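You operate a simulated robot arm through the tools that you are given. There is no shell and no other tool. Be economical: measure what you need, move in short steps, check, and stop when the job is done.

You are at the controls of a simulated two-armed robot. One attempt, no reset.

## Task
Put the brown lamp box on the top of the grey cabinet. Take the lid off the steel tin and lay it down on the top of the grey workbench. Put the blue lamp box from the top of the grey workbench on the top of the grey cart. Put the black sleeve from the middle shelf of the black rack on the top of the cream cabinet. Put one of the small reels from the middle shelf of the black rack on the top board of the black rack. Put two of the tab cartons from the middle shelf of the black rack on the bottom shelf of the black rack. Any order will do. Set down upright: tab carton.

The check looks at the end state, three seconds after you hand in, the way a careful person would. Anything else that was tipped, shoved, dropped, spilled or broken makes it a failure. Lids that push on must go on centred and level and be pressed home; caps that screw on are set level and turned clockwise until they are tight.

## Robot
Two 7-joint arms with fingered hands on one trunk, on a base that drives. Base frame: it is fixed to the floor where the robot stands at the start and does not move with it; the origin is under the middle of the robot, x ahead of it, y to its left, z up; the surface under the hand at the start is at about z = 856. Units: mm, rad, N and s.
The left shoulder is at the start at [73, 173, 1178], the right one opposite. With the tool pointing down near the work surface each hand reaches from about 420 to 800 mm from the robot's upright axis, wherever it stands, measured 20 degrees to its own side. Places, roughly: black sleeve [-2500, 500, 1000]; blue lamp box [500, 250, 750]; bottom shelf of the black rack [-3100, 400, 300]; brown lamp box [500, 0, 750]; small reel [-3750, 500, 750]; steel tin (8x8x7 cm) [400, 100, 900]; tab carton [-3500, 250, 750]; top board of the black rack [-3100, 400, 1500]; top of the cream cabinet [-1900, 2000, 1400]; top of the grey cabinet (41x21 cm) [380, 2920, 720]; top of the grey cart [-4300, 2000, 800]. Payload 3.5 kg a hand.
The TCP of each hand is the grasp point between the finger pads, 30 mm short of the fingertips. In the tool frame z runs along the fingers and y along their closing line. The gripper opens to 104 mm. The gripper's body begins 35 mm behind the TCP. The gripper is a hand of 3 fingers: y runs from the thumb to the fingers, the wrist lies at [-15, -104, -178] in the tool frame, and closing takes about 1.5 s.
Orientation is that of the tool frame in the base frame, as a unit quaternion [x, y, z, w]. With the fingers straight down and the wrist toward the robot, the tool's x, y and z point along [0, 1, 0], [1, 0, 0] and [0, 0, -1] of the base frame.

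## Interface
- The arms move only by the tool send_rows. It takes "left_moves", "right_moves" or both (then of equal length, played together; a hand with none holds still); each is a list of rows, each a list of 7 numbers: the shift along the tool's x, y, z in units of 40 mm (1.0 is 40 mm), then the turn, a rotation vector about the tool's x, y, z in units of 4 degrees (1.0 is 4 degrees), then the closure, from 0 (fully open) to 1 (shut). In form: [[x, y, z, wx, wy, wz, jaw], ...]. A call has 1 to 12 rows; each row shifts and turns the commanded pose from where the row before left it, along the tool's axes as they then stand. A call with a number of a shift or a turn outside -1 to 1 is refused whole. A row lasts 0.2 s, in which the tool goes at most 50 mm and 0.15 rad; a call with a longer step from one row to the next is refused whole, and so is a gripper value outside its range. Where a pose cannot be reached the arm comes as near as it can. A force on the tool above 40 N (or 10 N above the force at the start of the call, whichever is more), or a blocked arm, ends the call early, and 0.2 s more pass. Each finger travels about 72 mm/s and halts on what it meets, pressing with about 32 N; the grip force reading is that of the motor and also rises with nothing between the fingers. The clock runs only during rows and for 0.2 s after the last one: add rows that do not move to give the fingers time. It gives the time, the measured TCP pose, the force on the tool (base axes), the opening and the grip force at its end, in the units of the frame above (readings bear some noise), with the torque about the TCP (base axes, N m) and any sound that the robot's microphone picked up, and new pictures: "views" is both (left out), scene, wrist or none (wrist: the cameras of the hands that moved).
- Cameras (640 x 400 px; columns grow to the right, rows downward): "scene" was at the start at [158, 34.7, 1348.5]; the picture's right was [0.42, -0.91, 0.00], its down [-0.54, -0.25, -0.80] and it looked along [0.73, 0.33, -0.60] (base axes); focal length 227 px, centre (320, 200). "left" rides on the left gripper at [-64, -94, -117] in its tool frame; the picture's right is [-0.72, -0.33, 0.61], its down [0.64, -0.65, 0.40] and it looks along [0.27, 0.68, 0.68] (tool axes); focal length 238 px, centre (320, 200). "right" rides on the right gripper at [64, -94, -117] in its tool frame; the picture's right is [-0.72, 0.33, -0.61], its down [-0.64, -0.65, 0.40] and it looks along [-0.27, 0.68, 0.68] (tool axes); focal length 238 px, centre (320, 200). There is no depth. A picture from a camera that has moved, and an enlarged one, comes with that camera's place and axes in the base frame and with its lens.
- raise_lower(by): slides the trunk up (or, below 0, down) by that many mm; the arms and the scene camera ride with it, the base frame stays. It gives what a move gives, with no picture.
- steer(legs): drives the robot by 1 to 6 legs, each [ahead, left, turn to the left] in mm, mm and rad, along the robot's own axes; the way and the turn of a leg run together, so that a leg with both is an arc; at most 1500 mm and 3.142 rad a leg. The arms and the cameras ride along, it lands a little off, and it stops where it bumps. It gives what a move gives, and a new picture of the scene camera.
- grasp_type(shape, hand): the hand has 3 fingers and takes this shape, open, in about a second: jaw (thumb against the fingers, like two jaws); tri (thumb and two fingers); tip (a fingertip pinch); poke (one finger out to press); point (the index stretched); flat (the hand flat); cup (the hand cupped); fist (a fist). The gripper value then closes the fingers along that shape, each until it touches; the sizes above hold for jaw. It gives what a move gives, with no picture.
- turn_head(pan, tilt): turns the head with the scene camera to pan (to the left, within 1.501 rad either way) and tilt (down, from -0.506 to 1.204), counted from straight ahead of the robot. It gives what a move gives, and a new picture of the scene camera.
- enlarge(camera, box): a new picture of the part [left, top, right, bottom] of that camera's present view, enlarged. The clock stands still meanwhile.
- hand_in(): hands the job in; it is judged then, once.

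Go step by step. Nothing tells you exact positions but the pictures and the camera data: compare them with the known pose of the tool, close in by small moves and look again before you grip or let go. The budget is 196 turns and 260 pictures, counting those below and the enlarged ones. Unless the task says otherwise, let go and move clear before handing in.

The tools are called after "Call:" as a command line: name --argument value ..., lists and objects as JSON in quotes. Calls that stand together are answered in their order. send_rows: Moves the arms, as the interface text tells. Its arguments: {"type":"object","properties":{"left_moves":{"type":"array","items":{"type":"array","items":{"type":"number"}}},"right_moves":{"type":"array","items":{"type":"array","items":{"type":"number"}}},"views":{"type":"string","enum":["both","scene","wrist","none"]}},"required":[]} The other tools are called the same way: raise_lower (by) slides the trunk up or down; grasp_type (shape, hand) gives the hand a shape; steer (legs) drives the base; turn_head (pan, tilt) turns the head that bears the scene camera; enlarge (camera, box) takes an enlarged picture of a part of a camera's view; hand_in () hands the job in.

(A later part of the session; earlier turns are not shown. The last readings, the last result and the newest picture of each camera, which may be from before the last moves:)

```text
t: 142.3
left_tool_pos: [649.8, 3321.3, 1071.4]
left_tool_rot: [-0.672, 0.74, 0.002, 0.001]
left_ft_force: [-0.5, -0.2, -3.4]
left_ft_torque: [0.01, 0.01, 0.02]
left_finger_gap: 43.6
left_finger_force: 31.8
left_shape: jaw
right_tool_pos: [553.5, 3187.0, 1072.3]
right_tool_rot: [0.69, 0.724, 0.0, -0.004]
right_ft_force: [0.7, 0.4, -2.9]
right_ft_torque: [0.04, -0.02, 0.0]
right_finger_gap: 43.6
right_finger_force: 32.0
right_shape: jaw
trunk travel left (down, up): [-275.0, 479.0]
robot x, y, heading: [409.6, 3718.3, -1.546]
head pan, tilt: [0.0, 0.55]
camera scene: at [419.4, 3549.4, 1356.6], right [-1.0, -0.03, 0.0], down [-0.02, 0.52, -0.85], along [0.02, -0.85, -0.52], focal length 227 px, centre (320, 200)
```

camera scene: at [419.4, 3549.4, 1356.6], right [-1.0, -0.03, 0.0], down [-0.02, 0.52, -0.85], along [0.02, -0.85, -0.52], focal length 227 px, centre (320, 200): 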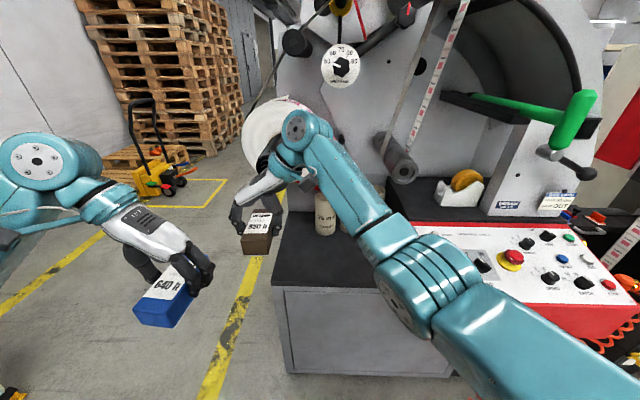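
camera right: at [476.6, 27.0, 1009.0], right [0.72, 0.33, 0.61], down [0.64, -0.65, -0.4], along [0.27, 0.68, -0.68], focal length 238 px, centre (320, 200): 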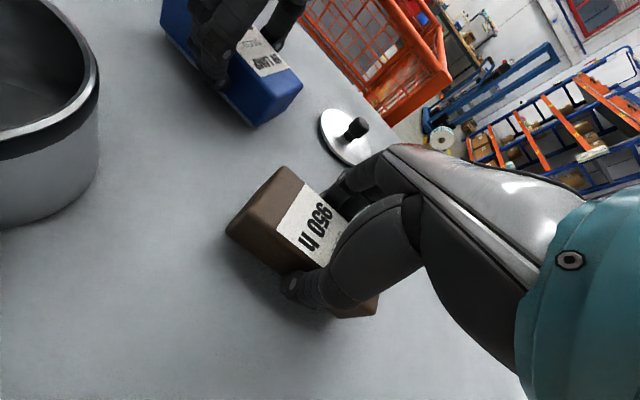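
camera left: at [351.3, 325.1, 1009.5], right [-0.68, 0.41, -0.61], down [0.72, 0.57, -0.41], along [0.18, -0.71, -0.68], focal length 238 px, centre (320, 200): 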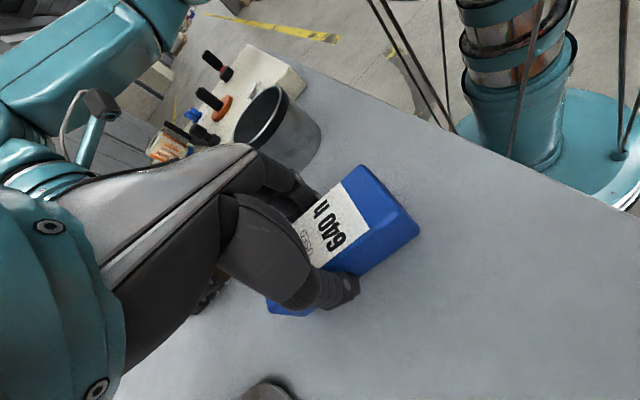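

The free top of the grey cabinet spans about x 175–585, y 2815–3025, with rollers above z≈1050. I lower the trunk 150 mm and arrange the hands: right low and forward, left out of the way.

Call:
raise_lower --by -150

Call:
send_rows --left_moves '[[-0.42, -0.9, 0, 0, 0, 0, 1], [-0.42, -0.9, 0, 0, 0, 0, 1], [-0.42, -0.9, 0, 0, 0, 0, 1], [-0.42, -0.9, 0, 0, 0, 0, 1], [0, 0, 0, 0, 0, 0, 1]]' --right_moves '[[0.2, -0.5, 0.7, 0, 0, 0, 1], [0.2, -0.5, 0.7, 0, 0, 0, 1], [0.2, -0.5, 0.7, 0, 0, 0, 1], [0.2, -0.5, 0.7, 0, 0, 0, 1], [0, 0, 0, 0, 0, 0, 1]]' --views "scene"

```text
t: 144.0
left_tool_pos: [650.4, 3322.2, 921.3]
left_tool_rot: [-0.672, 0.74, 0.001, 0.0]
left_ft_force: [-0.8, -0.7, -3.1]
left_ft_torque: [0.01, 0.02, 0.02]
left_finger_gap: 43.4
left_finger_force: 32.2
left_shape: jaw
right_tool_pos: [553.6, 3187.6, 923.1]
right_tool_rot: [0.689, 0.725, -0.001, -0.003]
right_ft_force: [-0.3, 0.5, -2.7]
right_ft_torque: [0.01, -0.02, 0.01]
right_finger_gap: 43.3
right_finger_force: 32.1
right_shape: jaw
trunk travel left (down, up): [-125.0, 629.0]
robot x, y, heading: [416.1, 3719.4, -1.542]
head pan, tilt: [0.0, 0.55]
```

```text
t: 145.2
left_tool_pos: [801.7, 3375.5, 920.9]
left_tool_rot: [-0.672, 0.74, 0.001, 0.001]
left_ft_force: [0.3, -0.3, -2.0]
left_ft_torque: [-0.03, 0.02, 0.01]
left_finger_gap: 43.2
left_finger_force: 32.6
left_shape: jaw
right_tool_pos: [469.8, 3212.8, 810.9]
right_tool_rot: [0.69, 0.724, 0.0, -0.004]
right_ft_force: [0.4, -0.3, -4.0]
right_ft_torque: [0.02, -0.04, -0.01]
right_finger_gap: 43.7
right_finger_force: 31.9
right_shape: jaw
trunk travel left (down, up): [-125.0, 629.0]
robot x, y, heading: [414.1, 3721.9, -1.542]
head pan, tilt: [0.0, 0.55]
camera scene: at [421.4, 3475.5, 1200.9], right [-1.0, -0.03, 0.0], down [-0.01, 0.52, -0.85], along [0.02, -0.85, -0.52], focal length 227 px, centre (320, 200)
```

scene: 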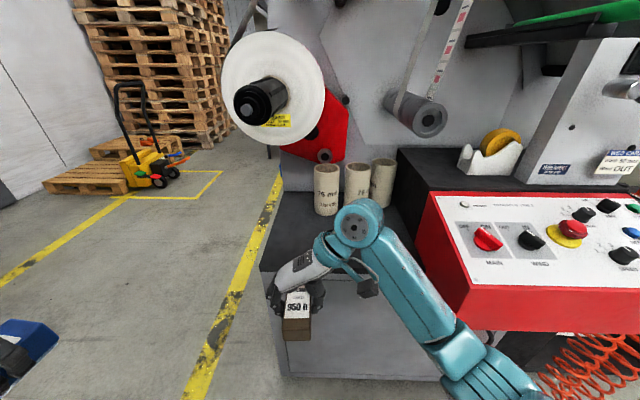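

Very clear now. Free spot near (390, 2930) between mandrel and roller. I drive 88 right and 225 ahead, then check.

Call:
steer --legs '[[0, -88, 0], [225, 0, 0]]'

```text
t: 147.6
left_tool_pos: [721.8, 3270.5, 929.3]
left_tool_rot: [-0.668, 0.744, -0.008, -0.012]
left_ft_force: [-0.3, -1.0, -2.8]
left_ft_torque: [0.02, 0.02, -0.01]
left_finger_gap: 43.3
left_finger_force: 31.8
left_shape: jaw
right_tool_pos: [391.8, 3106.4, 841.9]
right_tool_rot: [0.69, 0.724, -0.022, 0.021]
right_ft_force: [-0.7, -0.4, -2.6]
right_ft_torque: [0.0, -0.01, 0.01]
right_finger_gap: 43.8
right_finger_force: 31.8
right_shape: jaw
trunk travel left (down, up): [-125.0, 629.0]
robot x, y, heading: [334.4, 3598.7, -1.554]
head pan, tilt: [0.0, 0.55]
stopped in leg 2: the robot was blocked; the commanded pose is now the measured one
camera scene: at [343.9, 3384.1, 1208.5], right [-1.0, -0.02, 0.01], down [-0.01, 0.5, -0.87], along [0.01, -0.87, -0.5], focal length 227 px, centre (320, 200)
```

scene: 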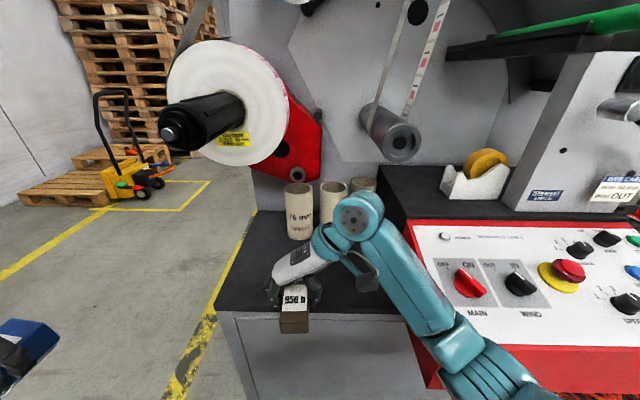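

Blocked, with slight tilting; probably the right elbow met the panel. I back off 70 mm.

Call:
steer --legs '[[-70, 0, 0]]'

Call:
turn_head --pan -0.6 --tilt 1.1

```text
t: 148.6
left_tool_pos: [716.0, 3313.3, 921.6]
left_tool_rot: [-0.67, 0.742, 0.001, 0.002]
left_ft_force: [-0.5, 0.5, -2.7]
left_ft_torque: [-0.01, -0.01, 0.0]
left_finger_gap: 43.5
left_finger_force: 31.8
left_shape: jaw
right_tool_pos: [384.2, 3153.4, 819.8]
right_tool_rot: [0.691, 0.723, -0.005, 0.006]
right_ft_force: [0.2, -0.4, -2.2]
right_ft_torque: [0.01, 0.0, -0.02]
right_finger_gap: 43.4
right_finger_force: 31.9
right_shape: jaw
trunk travel left (down, up): [-125.0, 629.0]
robot x, y, heading: [328.1, 3659.5, -1.55]
head pan, tilt: [0.0, 0.55]
camera scene: at [336.2, 3417.5, 1200.6], right [-1.0, -0.02, 0.0], down [-0.01, 0.52, -0.85], along [0.02, -0.85, -0.52], focal length 227 px, centre (320, 200)
```

scene: 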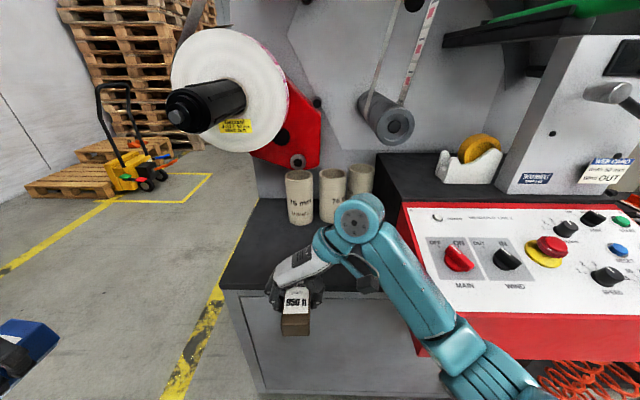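

```text
t: 149.6
left_tool_pos: [714.9, 3313.3, 920.7]
left_tool_rot: [-0.669, 0.743, 0.001, 0.001]
left_ft_force: [0.7, -0.7, -2.3]
left_ft_torque: [0.02, 0.0, 0.01]
left_finger_gap: 43.2
left_finger_force: 31.4
left_shape: jaw
right_tool_pos: [385.0, 3151.5, 821.3]
right_tool_rot: [0.691, 0.723, -0.005, 0.007]
right_ft_force: [1.0, 0.2, -2.8]
right_ft_torque: [0.0, 0.0, 0.01]
right_finger_gap: 43.5
right_finger_force: 32.1
right_shape: jaw
trunk travel left (down, up): [-125.0, 629.0]
robot x, y, heading: [334.8, 3660.8, -1.546]
head pan, tilt: [-0.6, 1.1]
camera scene: at [299.7, 3453.7, 1157.8], right [-0.84, 0.55, 0.0], down [0.49, 0.75, -0.45], along [-0.25, -0.38, -0.89], focal length 227 px, centre (320, 200)
```

scene: 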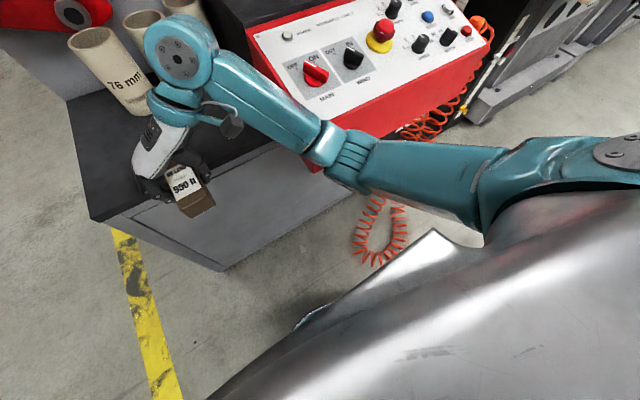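

The right elbow met the red panel. I'll shift about 100 mm east and raise the trunk 100 mm while keeping the hand low, so the elbow clears the panel.

Call:
steer --legs '[[0, 105, -0.02]]'

Call:
raise_lower --by 100

Call:
send_rows --right_moves '[[0, 0, 0.8, 0, 0, 0, 1], [0, 0, 0.8, 0, 0, 0, 1], [0, 0, 0.8, 0, 0, 0, 1], [0, 0, 0, 0, 0, 0, 1]]' --views "scene"

```text
t: 150.7
left_tool_pos: [810.5, 3306.5, 919.6]
left_tool_rot: [-0.662, 0.749, 0.001, 0.001]
left_ft_force: [0.6, -0.4, -3.4]
left_ft_torque: [0.02, 0.03, 0.02]
left_finger_gap: 43.1
left_finger_force: 32.0
left_shape: jaw
right_tool_pos: [478.0, 3151.8, 820.2]
right_tool_rot: [0.698, 0.716, -0.004, 0.006]
right_ft_force: [0.5, 0.4, -3.4]
right_ft_torque: [0.02, 0.0, 0.03]
right_finger_gap: 43.5
right_finger_force: 31.8
right_shape: jaw
trunk travel left (down, up): [-125.0, 629.0]
robot x, y, heading: [436.0, 3661.9, -1.574]
head pan, tilt: [-0.6, 1.1]
camera scene: at [399.1, 3455.6, 1157.8], right [-0.83, 0.56, 0.0], down [0.5, 0.74, -0.45], along [-0.26, -0.37, -0.89], focal length 227 px, centre (320, 200)
```

scene: 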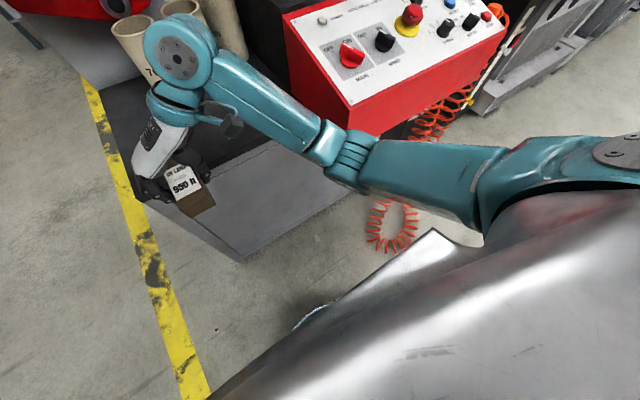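

```text
t: 152.1
left_tool_pos: [811.1, 3307.2, 1020.2]
left_tool_rot: [-0.663, 0.749, 0.001, 0.001]
left_ft_force: [0.1, 0.0, -2.2]
left_ft_torque: [0.01, 0.02, -0.01]
left_finger_gap: 43.2
left_finger_force: 32.2
left_shape: jaw
right_tool_pos: [477.7, 3151.0, 919.2]
right_tool_rot: [0.697, 0.717, -0.005, 0.006]
right_ft_force: [-0.2, 1.0, -2.8]
right_ft_torque: [0.0, 0.02, 0.0]
right_finger_gap: 43.4
right_finger_force: 31.8
right_shape: jaw
trunk travel left (down, up): [-225.0, 529.0]
robot x, y, heading: [432.6, 3663.8, -1.571]
head pan, tilt: [-0.6, 1.1]
```

```text
t: 153.1
left_tool_pos: [812.8, 3307.6, 1020.2]
left_tool_rot: [-0.662, 0.749, 0.001, 0.002]
left_ft_force: [-0.2, 0.4, -2.4]
left_ft_torque: [-0.01, 0.04, 0.0]
left_finger_gap: 43.2
left_finger_force: 32.2
left_shape: jaw
right_tool_pos: [478.7, 3150.6, 823.9]
right_tool_rot: [0.698, 0.716, -0.005, 0.007]
right_ft_force: [1.5, 1.0, -2.9]
right_ft_torque: [0.0, 0.0, 0.02]
right_finger_gap: 43.5
right_finger_force: 32.4
right_shape: jaw
trunk travel left (down, up): [-225.0, 529.0]
robot x, y, heading: [434.9, 3660.2, -1.567]
head pan, tilt: [-0.6, 1.1]
camera scene: at [398.5, 3507.9, 1262.2], right [-0.83, 0.56, 0.0], down [0.5, 0.74, -0.45], along [-0.26, -0.37, -0.89], focal length 227 px, centre (320, 200)
```

scene: 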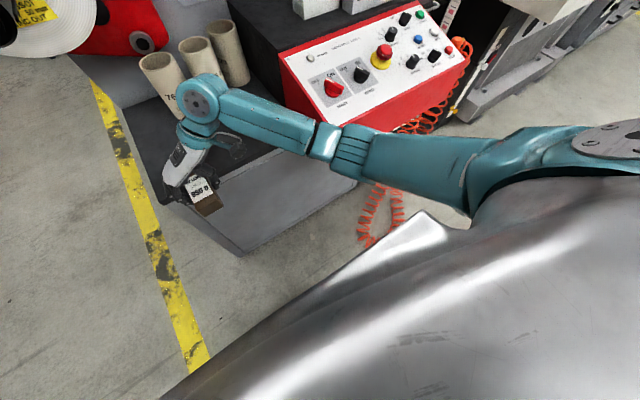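

The elbow now sits higher and east of the panel. I go ahead 150 mm and check.

Call:
steer --legs '[[150, 0, 0]]'

Call:
turn_head --pan 0.0 --tilt 0.8

```text
t: 154.4
left_tool_pos: [810.1, 3156.2, 1021.0]
left_tool_rot: [-0.661, 0.75, 0.001, 0.002]
left_ft_force: [-0.7, -1.0, -2.6]
left_ft_torque: [0.02, 0.01, -0.02]
left_finger_gap: 43.3
left_finger_force: 32.6
left_shape: jaw
right_tool_pos: [476.5, 2999.3, 823.6]
right_tool_rot: [0.7, 0.714, -0.005, 0.006]
right_ft_force: [0.5, 0.9, -2.7]
right_ft_torque: [-0.01, -0.01, -0.01]
right_finger_gap: 43.9
right_finger_force: 32.1
right_shape: jaw
trunk travel left (down, up): [-225.0, 529.0]
robot x, y, heading: [433.7, 3517.5, -1.573]
head pan, tilt: [-0.6, 1.1]
camera scene: at [397.9, 3358.5, 1262.0], right [-0.82, 0.57, 0.0], down [0.5, 0.73, -0.45], along [-0.26, -0.37, -0.89], focal length 227 px, centre (320, 200)
```

scene: 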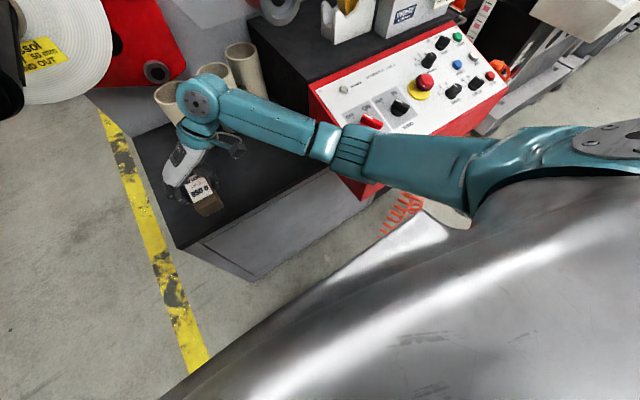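

```text
t: 155.4
left_tool_pos: [808.4, 3157.3, 1021.4]
left_tool_rot: [-0.661, 0.75, 0.001, 0.001]
left_ft_force: [0.0, 0.3, -4.8]
left_ft_torque: [0.02, 0.01, 0.03]
left_finger_gap: 43.5
left_finger_force: 32.2
left_shape: jaw
right_tool_pos: [476.7, 3002.1, 824.4]
right_tool_rot: [0.699, 0.715, -0.005, 0.007]
right_ft_force: [0.0, -0.3, -3.0]
right_ft_torque: [-0.01, -0.04, -0.02]
right_finger_gap: 43.5
right_finger_force: 32.2
right_shape: jaw
trunk travel left (down, up): [-225.0, 529.0]
robot x, y, heading: [434.7, 3513.0, -1.575]
head pan, tilt: [0.0, 0.799]
camera scene: at [433.4, 3330.7, 1283.9], right [-1.0, 0.0, 0.0], down [0.0, 0.72, -0.7], along [0.0, -0.7, -0.72], focal length 227 px, centre (320, 200)
```

scene: 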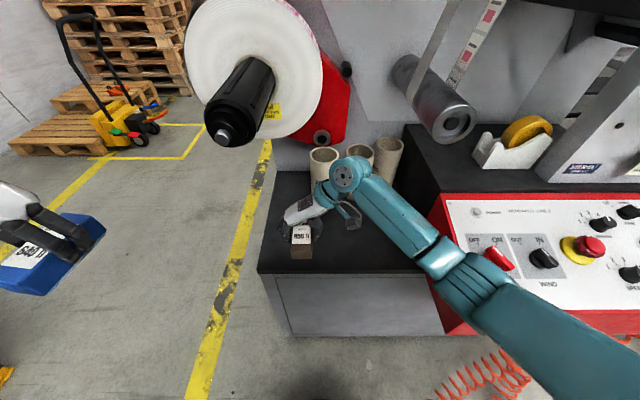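

Call:
send_rows --right_moves '[[-0.6, 0, 0, 0, 0, 0, 1], [-0.6, 0, 0, 0, 0, 0, 1], [0, 0, 0.7, 0, 0, 0, 1], [0, 0, 0.5, 0, 0, 0, 1], [0, 0, 0.2, 0, 0, 0, 1], [0, 0, 0.1, 0, 0, 0, 1], [0, 0, 0.1, 0, 0, 0, 1], [0, 0, 0, 0, 0, 0, 1]]' --views "both"

```text
t: 157.2
left_tool_pos: [809.8, 3157.0, 1021.7]
left_tool_rot: [-0.661, 0.75, 0.001, 0.002]
left_ft_force: [0.2, -0.2, -4.1]
left_ft_torque: [0.02, 0.0, 0.04]
left_finger_gap: 43.2
left_finger_force: 31.9
left_shape: jaw
right_tool_pos: [478.7, 2952.2, 760.8]
right_tool_rot: [0.7, 0.715, -0.005, 0.007]
right_ft_force: [-1.3, -0.8, 3.8]
right_ft_torque: [-0.02, -0.04, 0.02]
right_finger_gap: 43.5
right_finger_force: 31.6
right_shape: jaw
trunk travel left (down, up): [-225.0, 529.0]
robot x, y, heading: [434.8, 3513.9, -1.576]
head pan, tilt: [0.0, 0.799]
camera scene: at [433.3, 3331.3, 1284.1], right [-1.0, 0.0, 0.0], down [0.0, 0.72, -0.7], along [0.0, -0.7, -0.72], focal length 227 px, centre (320, 200)
camera right: at [384.0, 3015.6, 877.6], right [0.34, -0.7, 0.63], down [-0.64, -0.66, -0.39], along [0.69, -0.27, -0.67], focal length 238 px, centre (320, 200)
```

scene: 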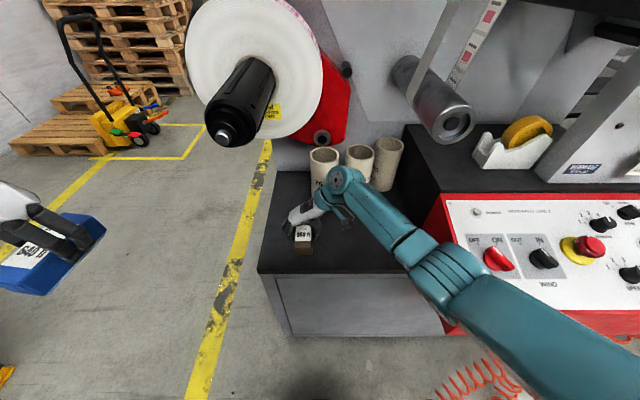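
right: 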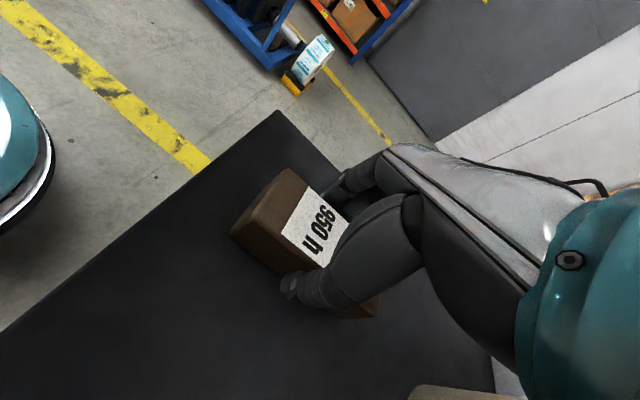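

The box is touching (force changed sign). I press 1–2 mm, release and rise.

Call:
send_rows --right_moves '[[0, 0, 0.04, 0, 0, 0, 1], [0, 0, 0, 0, 0, 0, 0.7], [0, 0, 0, 0, 0, 0, 0.4], [0, 0, 0, 0, 0, 0, 0.2], [0, 0, 0, 0, 0, 0, 0.2], [0, 0, 0, 0, 0, 0, 0.2], [0, 0, 0, 0, 0, 0, 0.2], [0, 0, -0.5, 0, 0, 0, 0.2], [0, 0, -0.8, 0, 0, 0, 0.2], [0, 0, -0.5, 0, 0, 0, 0.2]]' --views "both"

```text
t: 159.4
left_tool_pos: [809.2, 3157.0, 1021.6]
left_tool_rot: [-0.661, 0.75, 0.001, 0.001]
left_ft_force: [-0.3, 0.3, -2.3]
left_ft_torque: [0.03, 0.01, 0.0]
left_finger_gap: 43.0
left_finger_force: 31.6
left_shape: jaw
right_tool_pos: [477.7, 2952.3, 833.8]
right_tool_rot: [0.7, 0.715, -0.004, 0.006]
right_ft_force: [-0.4, 0.3, 0.8]
right_ft_torque: [-0.01, 0.04, -0.04]
right_finger_gap: 82.9
right_finger_force: 0.1
right_shape: jaw
trunk travel left (down, up): [-225.0, 529.0]
robot x, y, heading: [435.3, 3513.0, -1.572]
head pan, tilt: [0.0, 0.799]
camera scene: at [433.5, 3331.0, 1284.0], right [-1.0, 0.0, 0.0], down [0.0, 0.72, -0.7], along [0.0, -0.7, -0.72], focal length 227 px, centre (320, 200)
camera right: at [383.0, 3016.0, 949.1], right [0.34, -0.7, 0.63], down [-0.64, -0.66, -0.39], along [0.69, -0.26, -0.67], focal length 238 px, centre (320, 200)
```

scene: 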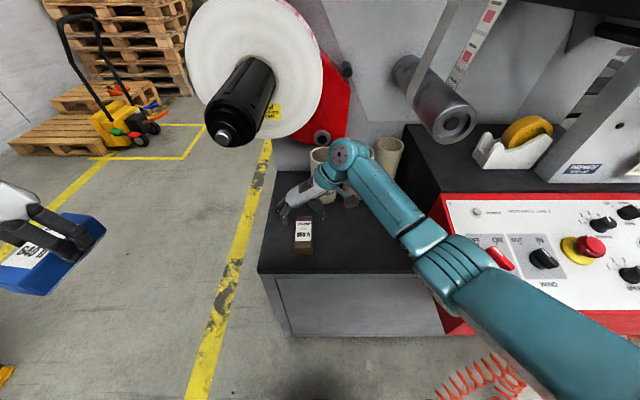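
right: 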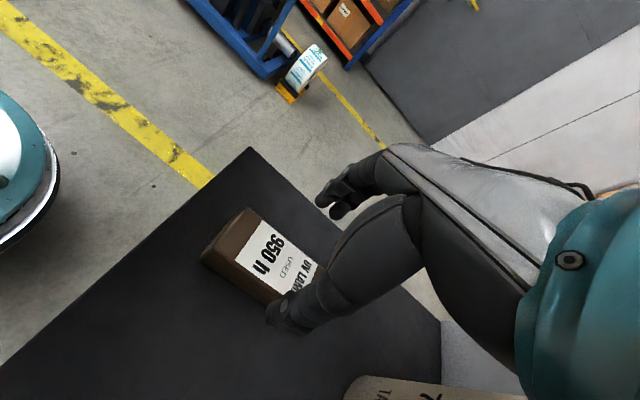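

Brown box placed well. I back off north, then raise the right hand and turn west.

Call:
steer --legs '[[-350, 0, 0]]'

Call:
send_rows --right_moves '[[0.3, -0.3, -0.9, 0, 0, 0, 0], [0.3, -0.3, -0.9, 0, 0, 0, 0], [0.3, -0.3, -0.9, 0, 0, 0, 0], [0.3, -0.3, -0.9, 0, 0, 0, 0], [0.3, -0.3, -0.9, 0, 0, 0, 0], [0.3, -0.3, -0.9, 0, 0, 0, 0]]' --views "none"

Call:
steer --legs '[[0, 0, -1.571]]'

Call:
turn_head --pan 0.2 --tilt 0.25

```text
t: 161.7
left_tool_pos: [811.2, 3504.6, 1020.7]
left_tool_rot: [-0.659, 0.752, 0.001, 0.001]
left_ft_force: [0.0, -0.3, -2.9]
left_ft_torque: [0.02, 0.01, -0.01]
left_finger_gap: 43.4
left_finger_force: 32.0
left_shape: jaw
right_tool_pos: [476.5, 3301.8, 832.5]
right_tool_rot: [0.701, 0.713, -0.005, 0.008]
right_ft_force: [0.7, 0.3, -0.6]
right_ft_torque: [0.02, 0.0, 0.0]
right_finger_gap: 82.9
right_finger_force: 0.1
right_shape: jaw
trunk travel left (down, up): [-225.0, 529.0]
robot x, y, heading: [435.5, 3860.4, -1.573]
head pan, tilt: [0.0, 0.799]
camera scene: at [434.1, 3679.3, 1284.0], right [-1.0, 0.01, 0.0], down [0.0, 0.72, -0.7], along [0.0, -0.7, -0.72], focal length 227 px, centre (320, 200)
```

scene: 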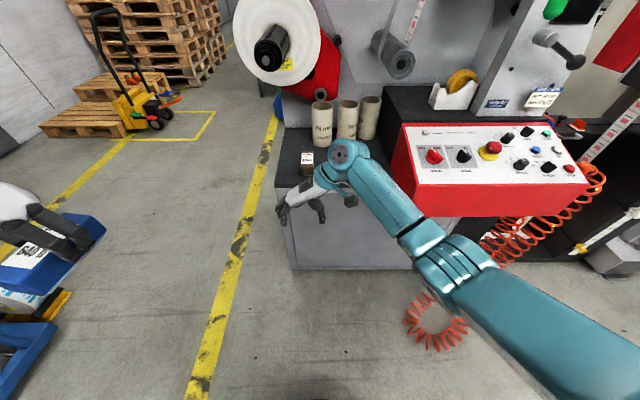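

```text
t: 163.1
left_tool_pos: [809.0, 3504.6, 1021.0]
left_tool_rot: [-0.659, 0.752, 0.001, 0.001]
left_ft_force: [0.7, -0.3, -2.5]
left_ft_torque: [-0.02, 0.02, 0.01]
left_finger_gap: 43.0
left_finger_force: 31.8
left_shape: jaw
right_tool_pos: [403.9, 3373.4, 1045.7]
right_tool_rot: [0.701, 0.714, -0.006, 0.005]
right_ft_force: [-0.2, -0.1, 0.3]
right_ft_torque: [-0.01, 0.02, 0.04]
right_finger_gap: 103.9
right_finger_force: 0.0
right_shape: jaw
trunk travel left (down, up): [-225.0, 529.0]
robot x, y, heading: [435.7, 3863.5, -1.578]
head pan, tilt: [0.0, 0.799]
```

```text
t: 167.3
left_tool_pos: [81.2, 3482.4, 1021.4]
left_tool_rot: [0.059, 0.998, 0.0, 0.002]
left_ft_force: [-0.2, -0.6, -2.9]
left_ft_torque: [-0.01, 0.0, -0.02]
left_finger_gap: 43.2
left_finger_force: 32.3
left_shape: jaw
right_tool_pos: [-53.2, 3886.6, 1046.4]
right_tool_rot: [1.0, 0.016, -0.007, 0.001]
right_ft_force: [0.1, 0.4, 0.9]
right_ft_torque: [0.01, 0.01, 0.04]
right_finger_gap: 103.5
right_finger_force: 0.1
right_shape: jaw
trunk travel left (down, up): [-225.0, 529.0]
robot x, y, heading: [435.5, 3862.9, -3.138]
head pan, tilt: [0.0, 0.799]
camera scene: at [253.6, 3858.9, 1283.9], right [-0.01, 1.0, 0.0], down [0.72, 0.01, -0.7], along [-0.7, 0.0, -0.72], focal length 227 px, centre (320, 200)
```

scene: 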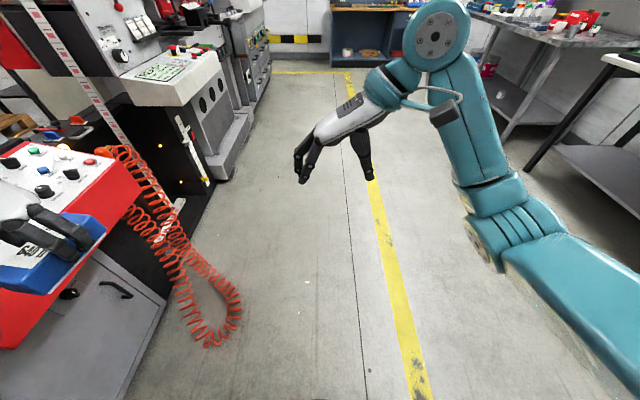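

```text
t: 168.2
left_tool_pos: [82.3, 3483.1, 1021.7]
left_tool_rot: [0.059, 0.998, -0.001, 0.002]
left_ft_force: [0.5, 0.1, -3.2]
left_ft_torque: [0.01, 0.05, 0.01]
left_finger_gap: 43.2
left_finger_force: 31.8
left_shape: jaw
right_tool_pos: [-53.8, 3886.0, 1047.1]
right_tool_rot: [1.0, 0.016, -0.008, 0.0]
right_ft_force: [-0.6, -0.1, 0.3]
right_ft_torque: [0.02, -0.01, -0.01]
right_finger_gap: 103.6
right_finger_force: 0.2
right_shape: jaw
trunk travel left (down, up): [-225.0, 529.0]
robot x, y, heading: [434.2, 3862.6, -3.13]
head pan, tilt: [0.201, 0.25]
camera scene: at [242.9, 3840.1, 1332.9], right [-0.21, 0.98, 0.0], down [0.24, 0.05, -0.97], along [-0.95, -0.2, -0.25], focal length 227 px, centre (320, 200)
```

scene: 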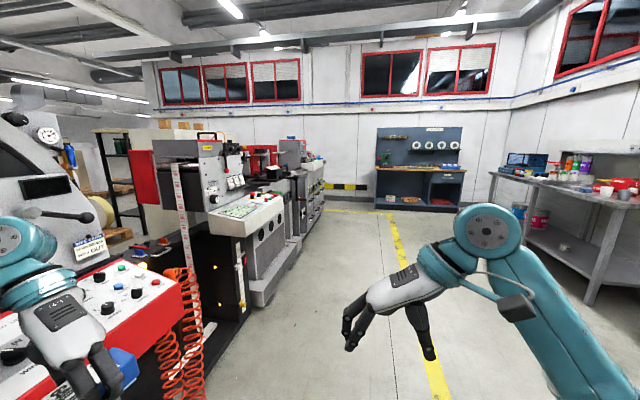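

The corridor west is clear. I drive 3 m west and look again.

Call:
steer --legs '[[1500, 0, 0], [1500, 0, 0]]'

Call:
turn_head --pan 0.8 --tilt 0.3

```text
t: 182.6
left_tool_pos: [-2870.1, 3355.2, 1020.8]
left_tool_rot: [0.027, 1.0, -0.001, 0.002]
left_ft_force: [0.6, 0.4, -3.0]
left_ft_torque: [0.02, 0.0, 0.03]
left_finger_gap: 43.2
left_finger_force: 31.9
left_shape: jaw
right_tool_pos: [-3032.1, 3750.1, 1046.8]
right_tool_rot: [0.999, 0.047, -0.007, 0.001]
right_ft_force: [0.0, 1.3, 0.5]
right_ft_torque: [-0.04, -0.01, -0.01]
right_finger_gap: 103.5
right_finger_force: 0.1
right_shape: jaw
trunk travel left (down, up): [-225.0, 529.0]
robot x, y, heading: [-2541.1, 3759.3, -3.07]
head pan, tilt: [0.201, 0.25]
camera scene: at [-2733.3, 3723.2, 1333.0], right [-0.27, 0.96, 0.0], down [0.24, 0.07, -0.97], along [-0.93, -0.26, -0.25], focal length 227 px, centre (320, 200)
```

scene: 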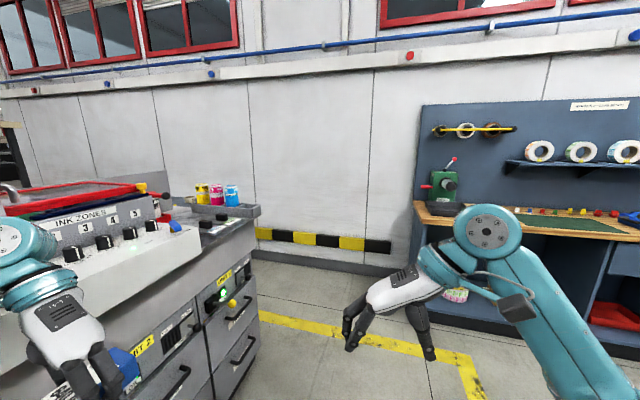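

```text
t: 183.6
left_tool_pos: [-2870.3, 3356.9, 1021.3]
left_tool_rot: [0.027, 1.0, 0.0, 0.002]
left_ft_force: [-0.4, -0.2, -3.1]
left_ft_torque: [0.02, 0.03, 0.01]
left_finger_gap: 43.1
left_finger_force: 31.5
left_shape: jaw
right_tool_pos: [-3032.7, 3749.1, 1046.6]
right_tool_rot: [0.999, 0.046, -0.007, 0.002]
right_ft_force: [0.5, 0.7, -0.4]
right_ft_torque: [0.0, -0.01, 0.01]
right_finger_gap: 103.5
right_finger_force: 0.1
right_shape: jaw
trunk travel left (down, up): [-225.0, 529.0]
robot x, y, heading: [-2539.6, 3755.8, -3.07]
head pan, tilt: [0.799, 0.3]
camera scene: at [-2703.4, 3677.0, 1328.3], right [-0.76, 0.65, 0.0], down [0.19, 0.23, -0.96], along [-0.62, -0.73, -0.3], focal length 227 px, centre (320, 200)
```

scene: 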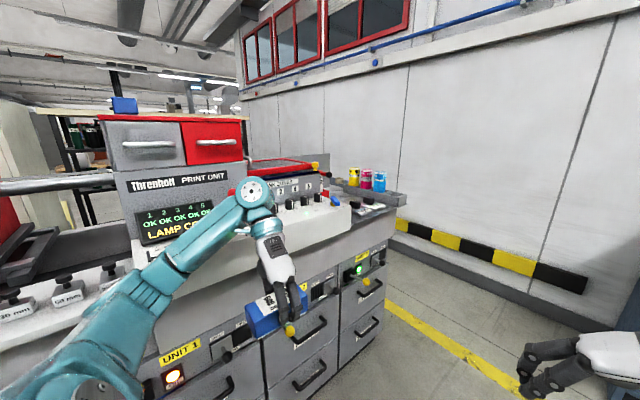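

The passage ahead to the cart looks narrow, so I return east and come around the known way. First I correct the heading and back up.

Call:
steer --legs '[[0, 0, -0.07], [-1500, 0, 0], [-1500, 0, 0], [-850, 0, 0]]'

```text
t: 202.7
left_tool_pos: [966.5, 3372.8, 1020.8]
left_tool_rot: [0.064, 0.998, -0.001, 0.002]
left_ft_force: [-0.1, 0.4, -3.4]
left_ft_torque: [0.02, 0.03, 0.0]
left_finger_gap: 43.2
left_finger_force: 32.0
left_shape: jaw
right_tool_pos: [834.8, 3777.9, 1046.7]
right_tool_rot: [1.0, 0.01, -0.007, 0.001]
right_ft_force: [0.6, -0.6, -0.3]
right_ft_torque: [0.02, 0.0, 0.0]
right_finger_gap: 104.0
right_finger_force: 0.1
right_shape: jaw
trunk travel left (down, up): [-225.0, 529.0]
robot x, y, heading: [1324.1, 3749.8, 3.142]
head pan, tilt: [0.799, 0.3]
camera scene: at [1156.6, 3680.1, 1328.3], right [-0.72, 0.7, 0.0], down [0.21, 0.21, -0.96], along [-0.67, -0.68, -0.3], focal length 227 px, centre (320, 200)
```

scene: 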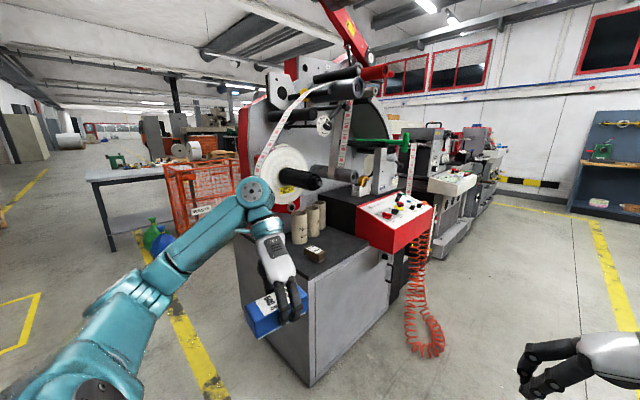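

Call:
steer --legs '[[0, 0, 1.571], [1500, 0, 0], [430, 0, 0], [0, 0, -1.571], [1500, 0, 0]]'

Call:
turn_head --pan 0.0 --tilt 0.4

```text
t: 206.7
left_tool_pos: [1666.9, 3353.5, 1019.0]
left_tool_rot: [-0.633, 0.774, 0.003, 0.003]
left_ft_force: [0.0, 0.4, -3.1]
left_ft_torque: [-0.04, 0.0, -0.01]
left_finger_gap: 43.1
left_finger_force: 32.1
left_shape: jaw
right_tool_pos: [1255.5, 3252.2, 1042.5]
right_tool_rot: [0.726, 0.688, -0.002, 0.003]
right_ft_force: [0.2, 0.3, -0.1]
right_ft_torque: [0.02, 0.0, 0.03]
right_finger_gap: 104.0
right_finger_force: 0.1
right_shape: jaw
trunk travel left (down, up): [-225.0, 529.0]
robot x, y, heading: [1324.9, 3744.3, -1.646]
head pan, tilt: [0.799, 0.3]
stopped in leg 1: the robot was blocked; the commanded pose is now the measured one
camera scene: at [1373.0, 3562.7, 1327.1], right [-0.75, -0.66, -0.01], down [-0.19, 0.23, -0.95], along [0.63, -0.71, -0.3], focal length 227 px, centre (320, 200)
```

scene: 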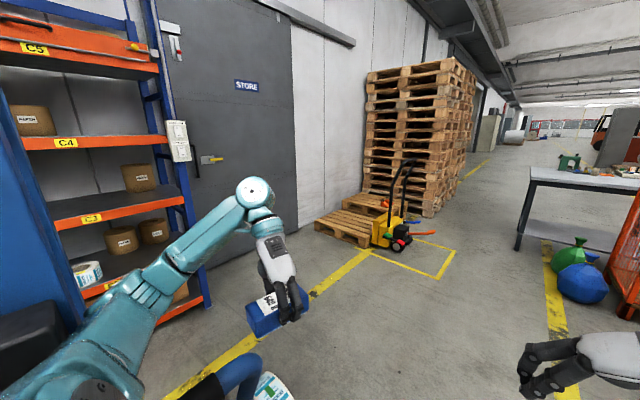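

```text
t: 207.8
left_tool_pos: [1668.9, 3353.3, 1019.2]
left_tool_rot: [-0.634, 0.773, 0.004, 0.005]
left_ft_force: [0.2, -0.4, -3.3]
left_ft_torque: [-0.03, 0.04, 0.0]
left_finger_gap: 42.5
left_finger_force: 32.2
left_shape: jaw
right_tool_pos: [1256.0, 3250.1, 1041.6]
right_tool_rot: [0.725, 0.689, -0.001, 0.003]
right_ft_force: [-0.6, 0.3, 0.4]
right_ft_torque: [-0.02, -0.04, -0.01]
right_finger_gap: 103.9
right_finger_force: 0.1
right_shape: jaw
trunk travel left (down, up): [-225.0, 529.0]
robot x, y, heading: [1319.9, 3745.6, -1.645]
head pan, tilt: [0.0, 0.4]
camera scene: at [1304.2, 3538.0, 1316.8], right [-1.0, 0.07, 0.0], down [0.03, 0.4, -0.92], along [-0.06, -0.91, -0.4], focal length 227 px, centre (320, 200)
```

scene: 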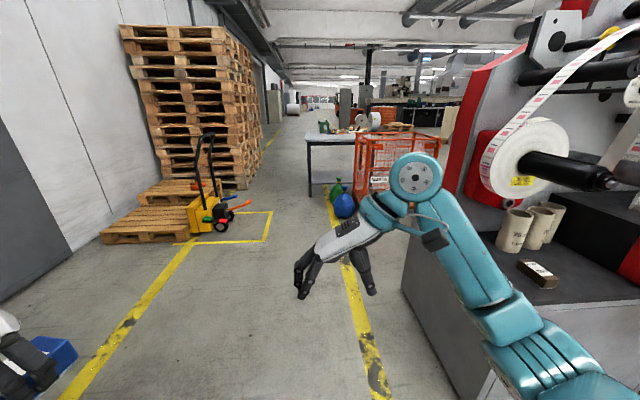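

The left arm bumped the blue stacker. I shift west first, straighten and continue south.

Call:
steer --legs '[[0, -150, 0], [300, 0, 0.075], [1500, 0, 0], [130, 0, 0]]'

Call:
turn_head --pan -0.6 --tilt 0.5

```text
t: 218.7
left_tool_pos: [1549.7, 1483.5, 1020.0]
left_tool_rot: [-0.663, 0.749, 0.001, 0.001]
left_ft_force: [-0.8, -0.4, -2.6]
left_ft_torque: [0.01, 0.02, -0.01]
left_finger_gap: 42.7
left_finger_force: 31.9
left_shape: jaw
right_tool_pos: [1146.7, 1349.6, 1045.9]
right_tool_rot: [0.697, 0.717, -0.005, 0.007]
right_ft_force: [0.5, -0.5, 0.3]
right_ft_torque: [0.03, -0.01, 0.0]
right_finger_gap: 103.7
right_finger_force: 0.2
right_shape: jaw
trunk travel left (down, up): [-225.0, 529.0]
robot x, y, heading: [1171.3, 1842.5, -1.564]
head pan, tilt: [0.0, 0.4]
camera scene: at [1173.4, 1642.9, 1318.9], right [-1.0, 0.0, 0.0], down [0.0, 0.39, -0.92], along [0.0, -0.92, -0.39], focal length 227 px, centre (320, 200)
```

scene: 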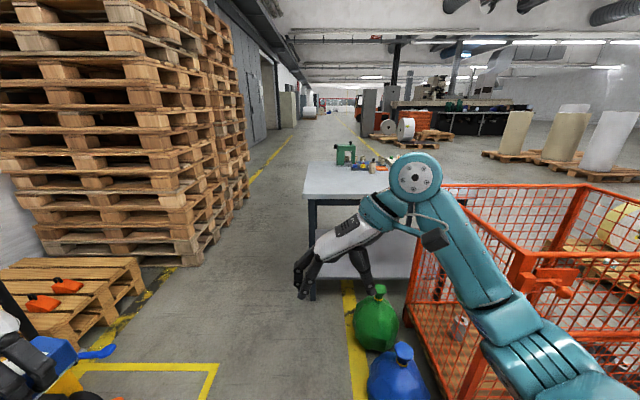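

```text
t: 219.7
left_tool_pos: [1550.5, 1484.9, 1021.4]
left_tool_rot: [-0.663, 0.749, 0.0, 0.0]
left_ft_force: [-1.0, 0.5, -3.0]
left_ft_torque: [0.0, 0.03, -0.02]
left_finger_gap: 43.0
left_finger_force: 32.1
left_shape: jaw
right_tool_pos: [1145.8, 1349.8, 1047.1]
right_tool_rot: [0.697, 0.717, -0.006, 0.006]
right_ft_force: [-0.3, -0.2, -0.1]
right_ft_torque: [0.04, -0.01, -0.02]
right_finger_gap: 103.4
right_finger_force: 0.0
right_shape: jaw
trunk travel left (down, up): [-225.0, 529.0]
robot x, y, heading: [1174.4, 1839.1, -1.567]
head pan, tilt: [-0.6, 0.499]
camera scene: at [1121.9, 1661.3, 1309.9], right [-0.83, 0.56, 0.0], down [0.27, 0.4, -0.88], along [-0.49, -0.73, -0.48], focal length 227 px, centre (320, 200)
```

scene: 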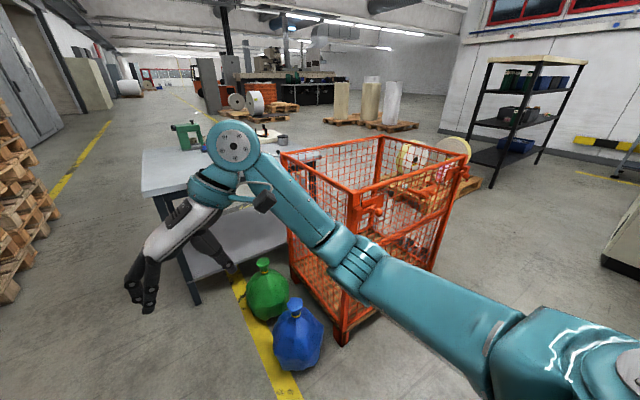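

Call:
steer --legs '[[0, 0, -1.571], [1500, 0, 0], [400, 0, 0]]'

Call:
turn_head --pan 0.2 --tilt 0.4

```text
t: 233.1
left_tool_pos: [-1067.4, 1380.5, 1020.4]
left_tool_rot: [0.041, 0.999, 0.0, 0.001]
left_ft_force: [-0.9, 0.7, -3.5]
left_ft_torque: [0.04, 0.0, 0.01]
left_finger_gap: 42.4
left_finger_force: 31.7
left_shape: jaw
right_tool_pos: [-1218.9, 1779.4, 1045.6]
right_tool_rot: [0.999, 0.034, -0.007, 0.001]
right_ft_force: [0.3, -0.3, -0.2]
right_ft_torque: [-0.01, -0.01, 0.01]
right_finger_gap: 103.5
right_finger_force: 0.0
right_shape: jaw
trunk travel left (down, up): [-225.0, 529.0]
robot x, y, heading: [-732.2, 1770.4, -3.094]
head pan, tilt: [-0.6, 0.499]
camera scene: at [-907.8, 1815.3, 1309.8], right [0.53, 0.85, 0.0], down [0.41, -0.25, -0.88], along [-0.75, 0.46, -0.48], focal length 227 px, centre (320, 200)
```

scene: 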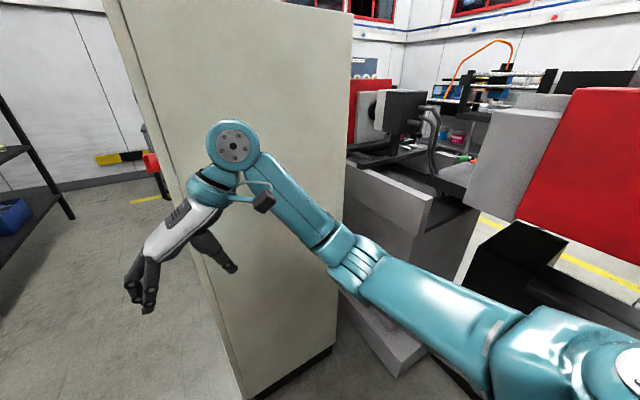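

```text
t: 234.2
left_tool_pos: [-1066.9, 1381.8, 1021.9]
left_tool_rot: [0.039, 0.999, 0.0, 0.0]
left_ft_force: [-0.3, 0.1, -3.0]
left_ft_torque: [-0.02, -0.01, -0.01]
left_finger_gap: 42.6
left_finger_force: 32.3
left_shape: jaw
right_tool_pos: [-1217.9, 1779.0, 1046.5]
right_tool_rot: [0.999, 0.035, -0.008, 0.001]
right_ft_force: [0.4, 0.2, 0.2]
right_ft_torque: [0.03, 0.01, 0.01]
right_finger_gap: 104.0
right_finger_force: 0.1
right_shape: jaw
trunk travel left (down, up): [-225.0, 529.0]
robot x, y, heading: [-731.0, 1772.4, -3.094]
head pan, tilt: [0.201, 0.4]
camera scene: at [-919.7, 1744.9, 1319.0], right [-0.24, 0.97, 0.0], down [0.38, 0.09, -0.92], along [-0.89, -0.22, -0.39], focal length 227 px, centre (320, 200)
```

scene: 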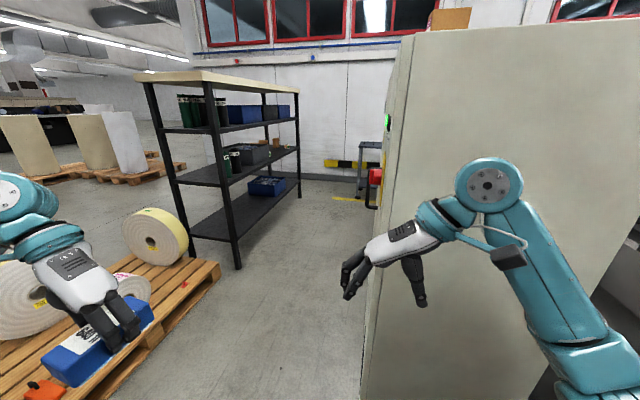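

The open aisle between pallet and cream cabinet leads to rack and cart. I shift south, straighten and drive west.

Call:
steer --legs '[[0, 520, -0.048], [1500, 0, 0], [700, 0, 0]]'

Call:
turn_head --pan -0.3 --tilt 0.4

Call:
turn_head --pan 1.2 --tilt 0.4

```text
t: 243.0
left_tool_pos: [-2368.6, 865.6, 1032.5]
left_tool_rot: [0.044, 0.999, -0.017, -0.006]
left_ft_force: [1.0, 0.8, -3.2]
left_ft_torque: [0.02, 0.01, 0.02]
left_finger_gap: 42.4
left_finger_force: 32.2
left_shape: jaw
right_tool_pos: [-2526.4, 1259.5, 1055.5]
right_tool_rot: [0.999, 0.037, -0.016, 0.009]
right_ft_force: [-0.1, 0.1, -0.1]
right_ft_torque: [0.01, -0.02, 0.02]
right_finger_gap: 103.5
right_finger_force: 0.1
right_shape: jaw
trunk travel left (down, up): [-225.0, 529.0]
robot x, y, heading: [-2052.3, 1242.2, -3.089]
head pan, tilt: [0.201, 0.4]
stopped in leg 2: the robot was blocked; the commanded pose is now the measured one
camera scene: at [-2223.0, 1232.3, 1322.9], right [-0.25, 0.97, -0.01], down [0.36, 0.08, -0.93], along [-0.9, -0.24, -0.37], focal length 227 px, centre (320, 200)
```

scene: 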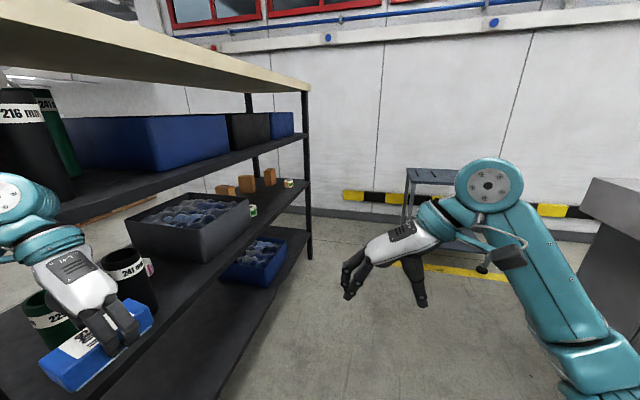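

```text
t: 243.9
left_tool_pos: [-2369.0, 866.0, 1032.3]
left_tool_rot: [0.046, 0.999, -0.016, -0.005]
left_ft_force: [0.5, 0.0, -3.4]
left_ft_torque: [-0.01, 0.01, -0.02]
left_finger_gap: 42.7
left_finger_force: 32.3
left_shape: jaw
right_tool_pos: [-2525.6, 1260.4, 1057.1]
right_tool_rot: [0.999, 0.036, -0.019, 0.01]
right_ft_force: [0.0, 0.0, 0.2]
right_ft_torque: [0.02, 0.02, 0.0]
right_finger_gap: 104.1
right_finger_force: 0.1
right_shape: jaw
trunk travel left (down, up): [-225.0, 529.0]
robot x, y, heading: [-2055.2, 1240.0, -3.087]
head pan, tilt: [-0.3, 0.4]
camera scene: at [-2220.4, 1277.9, 1322.4], right [0.25, 0.97, -0.02], down [0.36, -0.11, -0.93], along [-0.9, 0.22, -0.37], focal length 227 px, centre (320, 200)
```

scene: 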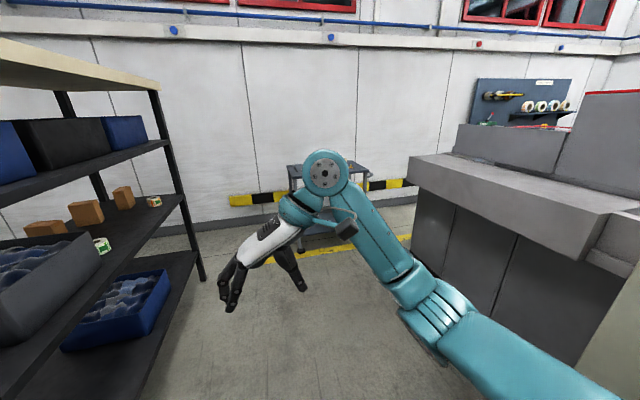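

```text
t: 245.5
left_tool_pos: [-2370.1, 865.5, 1032.9]
left_tool_rot: [0.046, 0.999, -0.016, -0.007]
left_ft_force: [0.2, -0.5, -3.0]
left_ft_torque: [-0.01, -0.01, -0.01]
left_finger_gap: 42.5
left_finger_force: 32.3
left_shape: jaw
right_tool_pos: [-2526.5, 1260.8, 1056.8]
right_tool_rot: [0.999, 0.035, -0.02, 0.01]
right_ft_force: [-0.7, 0.5, -0.6]
right_ft_torque: [0.0, 0.01, 0.02]
right_finger_gap: 103.6
right_finger_force: 0.0
right_shape: jaw
trunk travel left (down, up): [-225.0, 529.0]
robot x, y, heading: [-2054.4, 1238.4, -3.094]
head pan, tilt: [1.201, 0.4]
camera scene: at [-2159.8, 1167.2, 1323.3], right [-0.95, 0.32, 0.01], down [0.1, 0.35, -0.93], along [-0.3, -0.88, -0.37], focal length 227 px, centre (320, 200)
```

scene: 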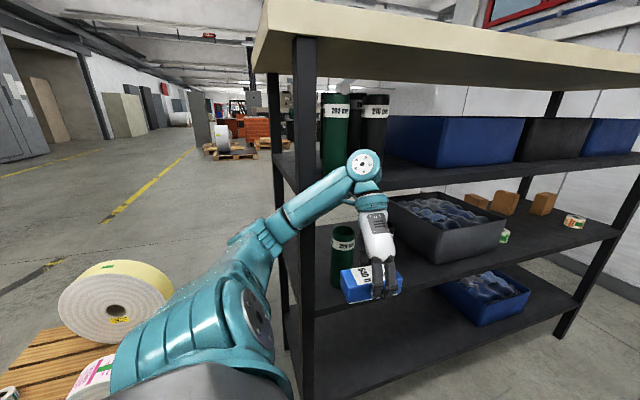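

The left arm touched the rack post. I back off and move north, then tuck the left hand inward.

Call:
steer --legs '[[-160, 0, 0], [0, -190, 0]]'

Call:
turn_head --pan 1.0 --tilt 0.45

```text
t: 246.2
left_tool_pos: [-2369.2, 863.6, 1031.2]
left_tool_rot: [0.046, 0.999, -0.022, -0.006]
left_ft_force: [0.7, 0.6, -3.6]
left_ft_torque: [0.0, -0.03, -0.03]
left_finger_gap: 42.6
left_finger_force: 32.2
left_shape: jaw
right_tool_pos: [-2530.2, 1258.3, 1053.5]
right_tool_rot: [0.999, 0.039, -0.014, 0.008]
right_ft_force: [0.5, -0.1, -0.5]
right_ft_torque: [0.01, 0.01, 0.01]
right_finger_gap: 103.6
right_finger_force: 0.0
right_shape: jaw
trunk travel left (down, up): [-225.0, 529.0]
robot x, y, heading: [-2056.3, 1241.3, -3.084]
head pan, tilt: [1.201, 0.4]
stopped in leg 1: the robot was blocked; the commanded pose is now the measured one
camera scene: at [-2166.1, 1166.7, 1321.9], right [-0.95, 0.31, 0.01], down [0.11, 0.35, -0.93], along [-0.29, -0.88, -0.37], focal length 227 px, centre (320, 200)
```

scene: 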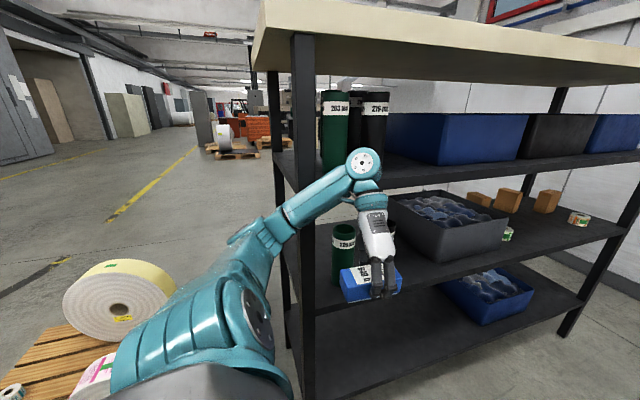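

```text
t: 246.9
left_tool_pos: [-2367.7, 865.3, 1031.1]
left_tool_rot: [0.048, 0.999, -0.021, -0.007]
left_ft_force: [-0.3, 0.6, -2.3]
left_ft_torque: [0.02, -0.01, 0.02]
left_finger_gap: 42.5
left_finger_force: 31.5
left_shape: jaw
right_tool_pos: [-2528.7, 1258.8, 1053.1]
right_tool_rot: [0.999, 0.038, -0.016, 0.01]
right_ft_force: [-0.1, 0.6, 0.2]
right_ft_torque: [-0.02, -0.03, -0.02]
right_finger_gap: 103.5
right_finger_force: 0.1
right_shape: jaw
trunk travel left (down, up): [-225.0, 529.0]
robot x, y, heading: [-2048.4, 1238.8, -3.088]
head pan, tilt: [1.0, 0.45]
camera scene: at [-2180.3, 1174.3, 1318.0], right [-0.87, 0.49, 0.0], down [0.2, 0.36, -0.91], along [-0.45, -0.79, -0.41], focal length 227 px, centre (320, 200)
```

scene: 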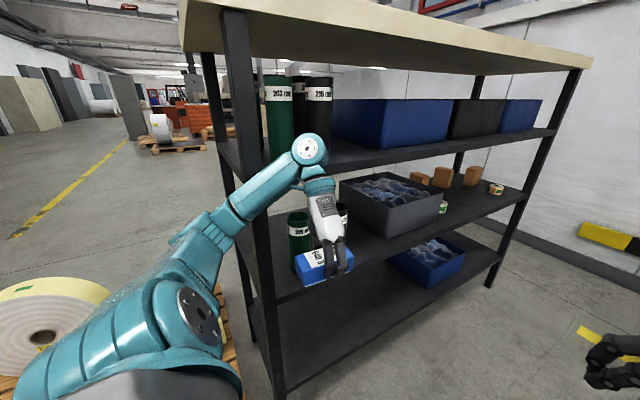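

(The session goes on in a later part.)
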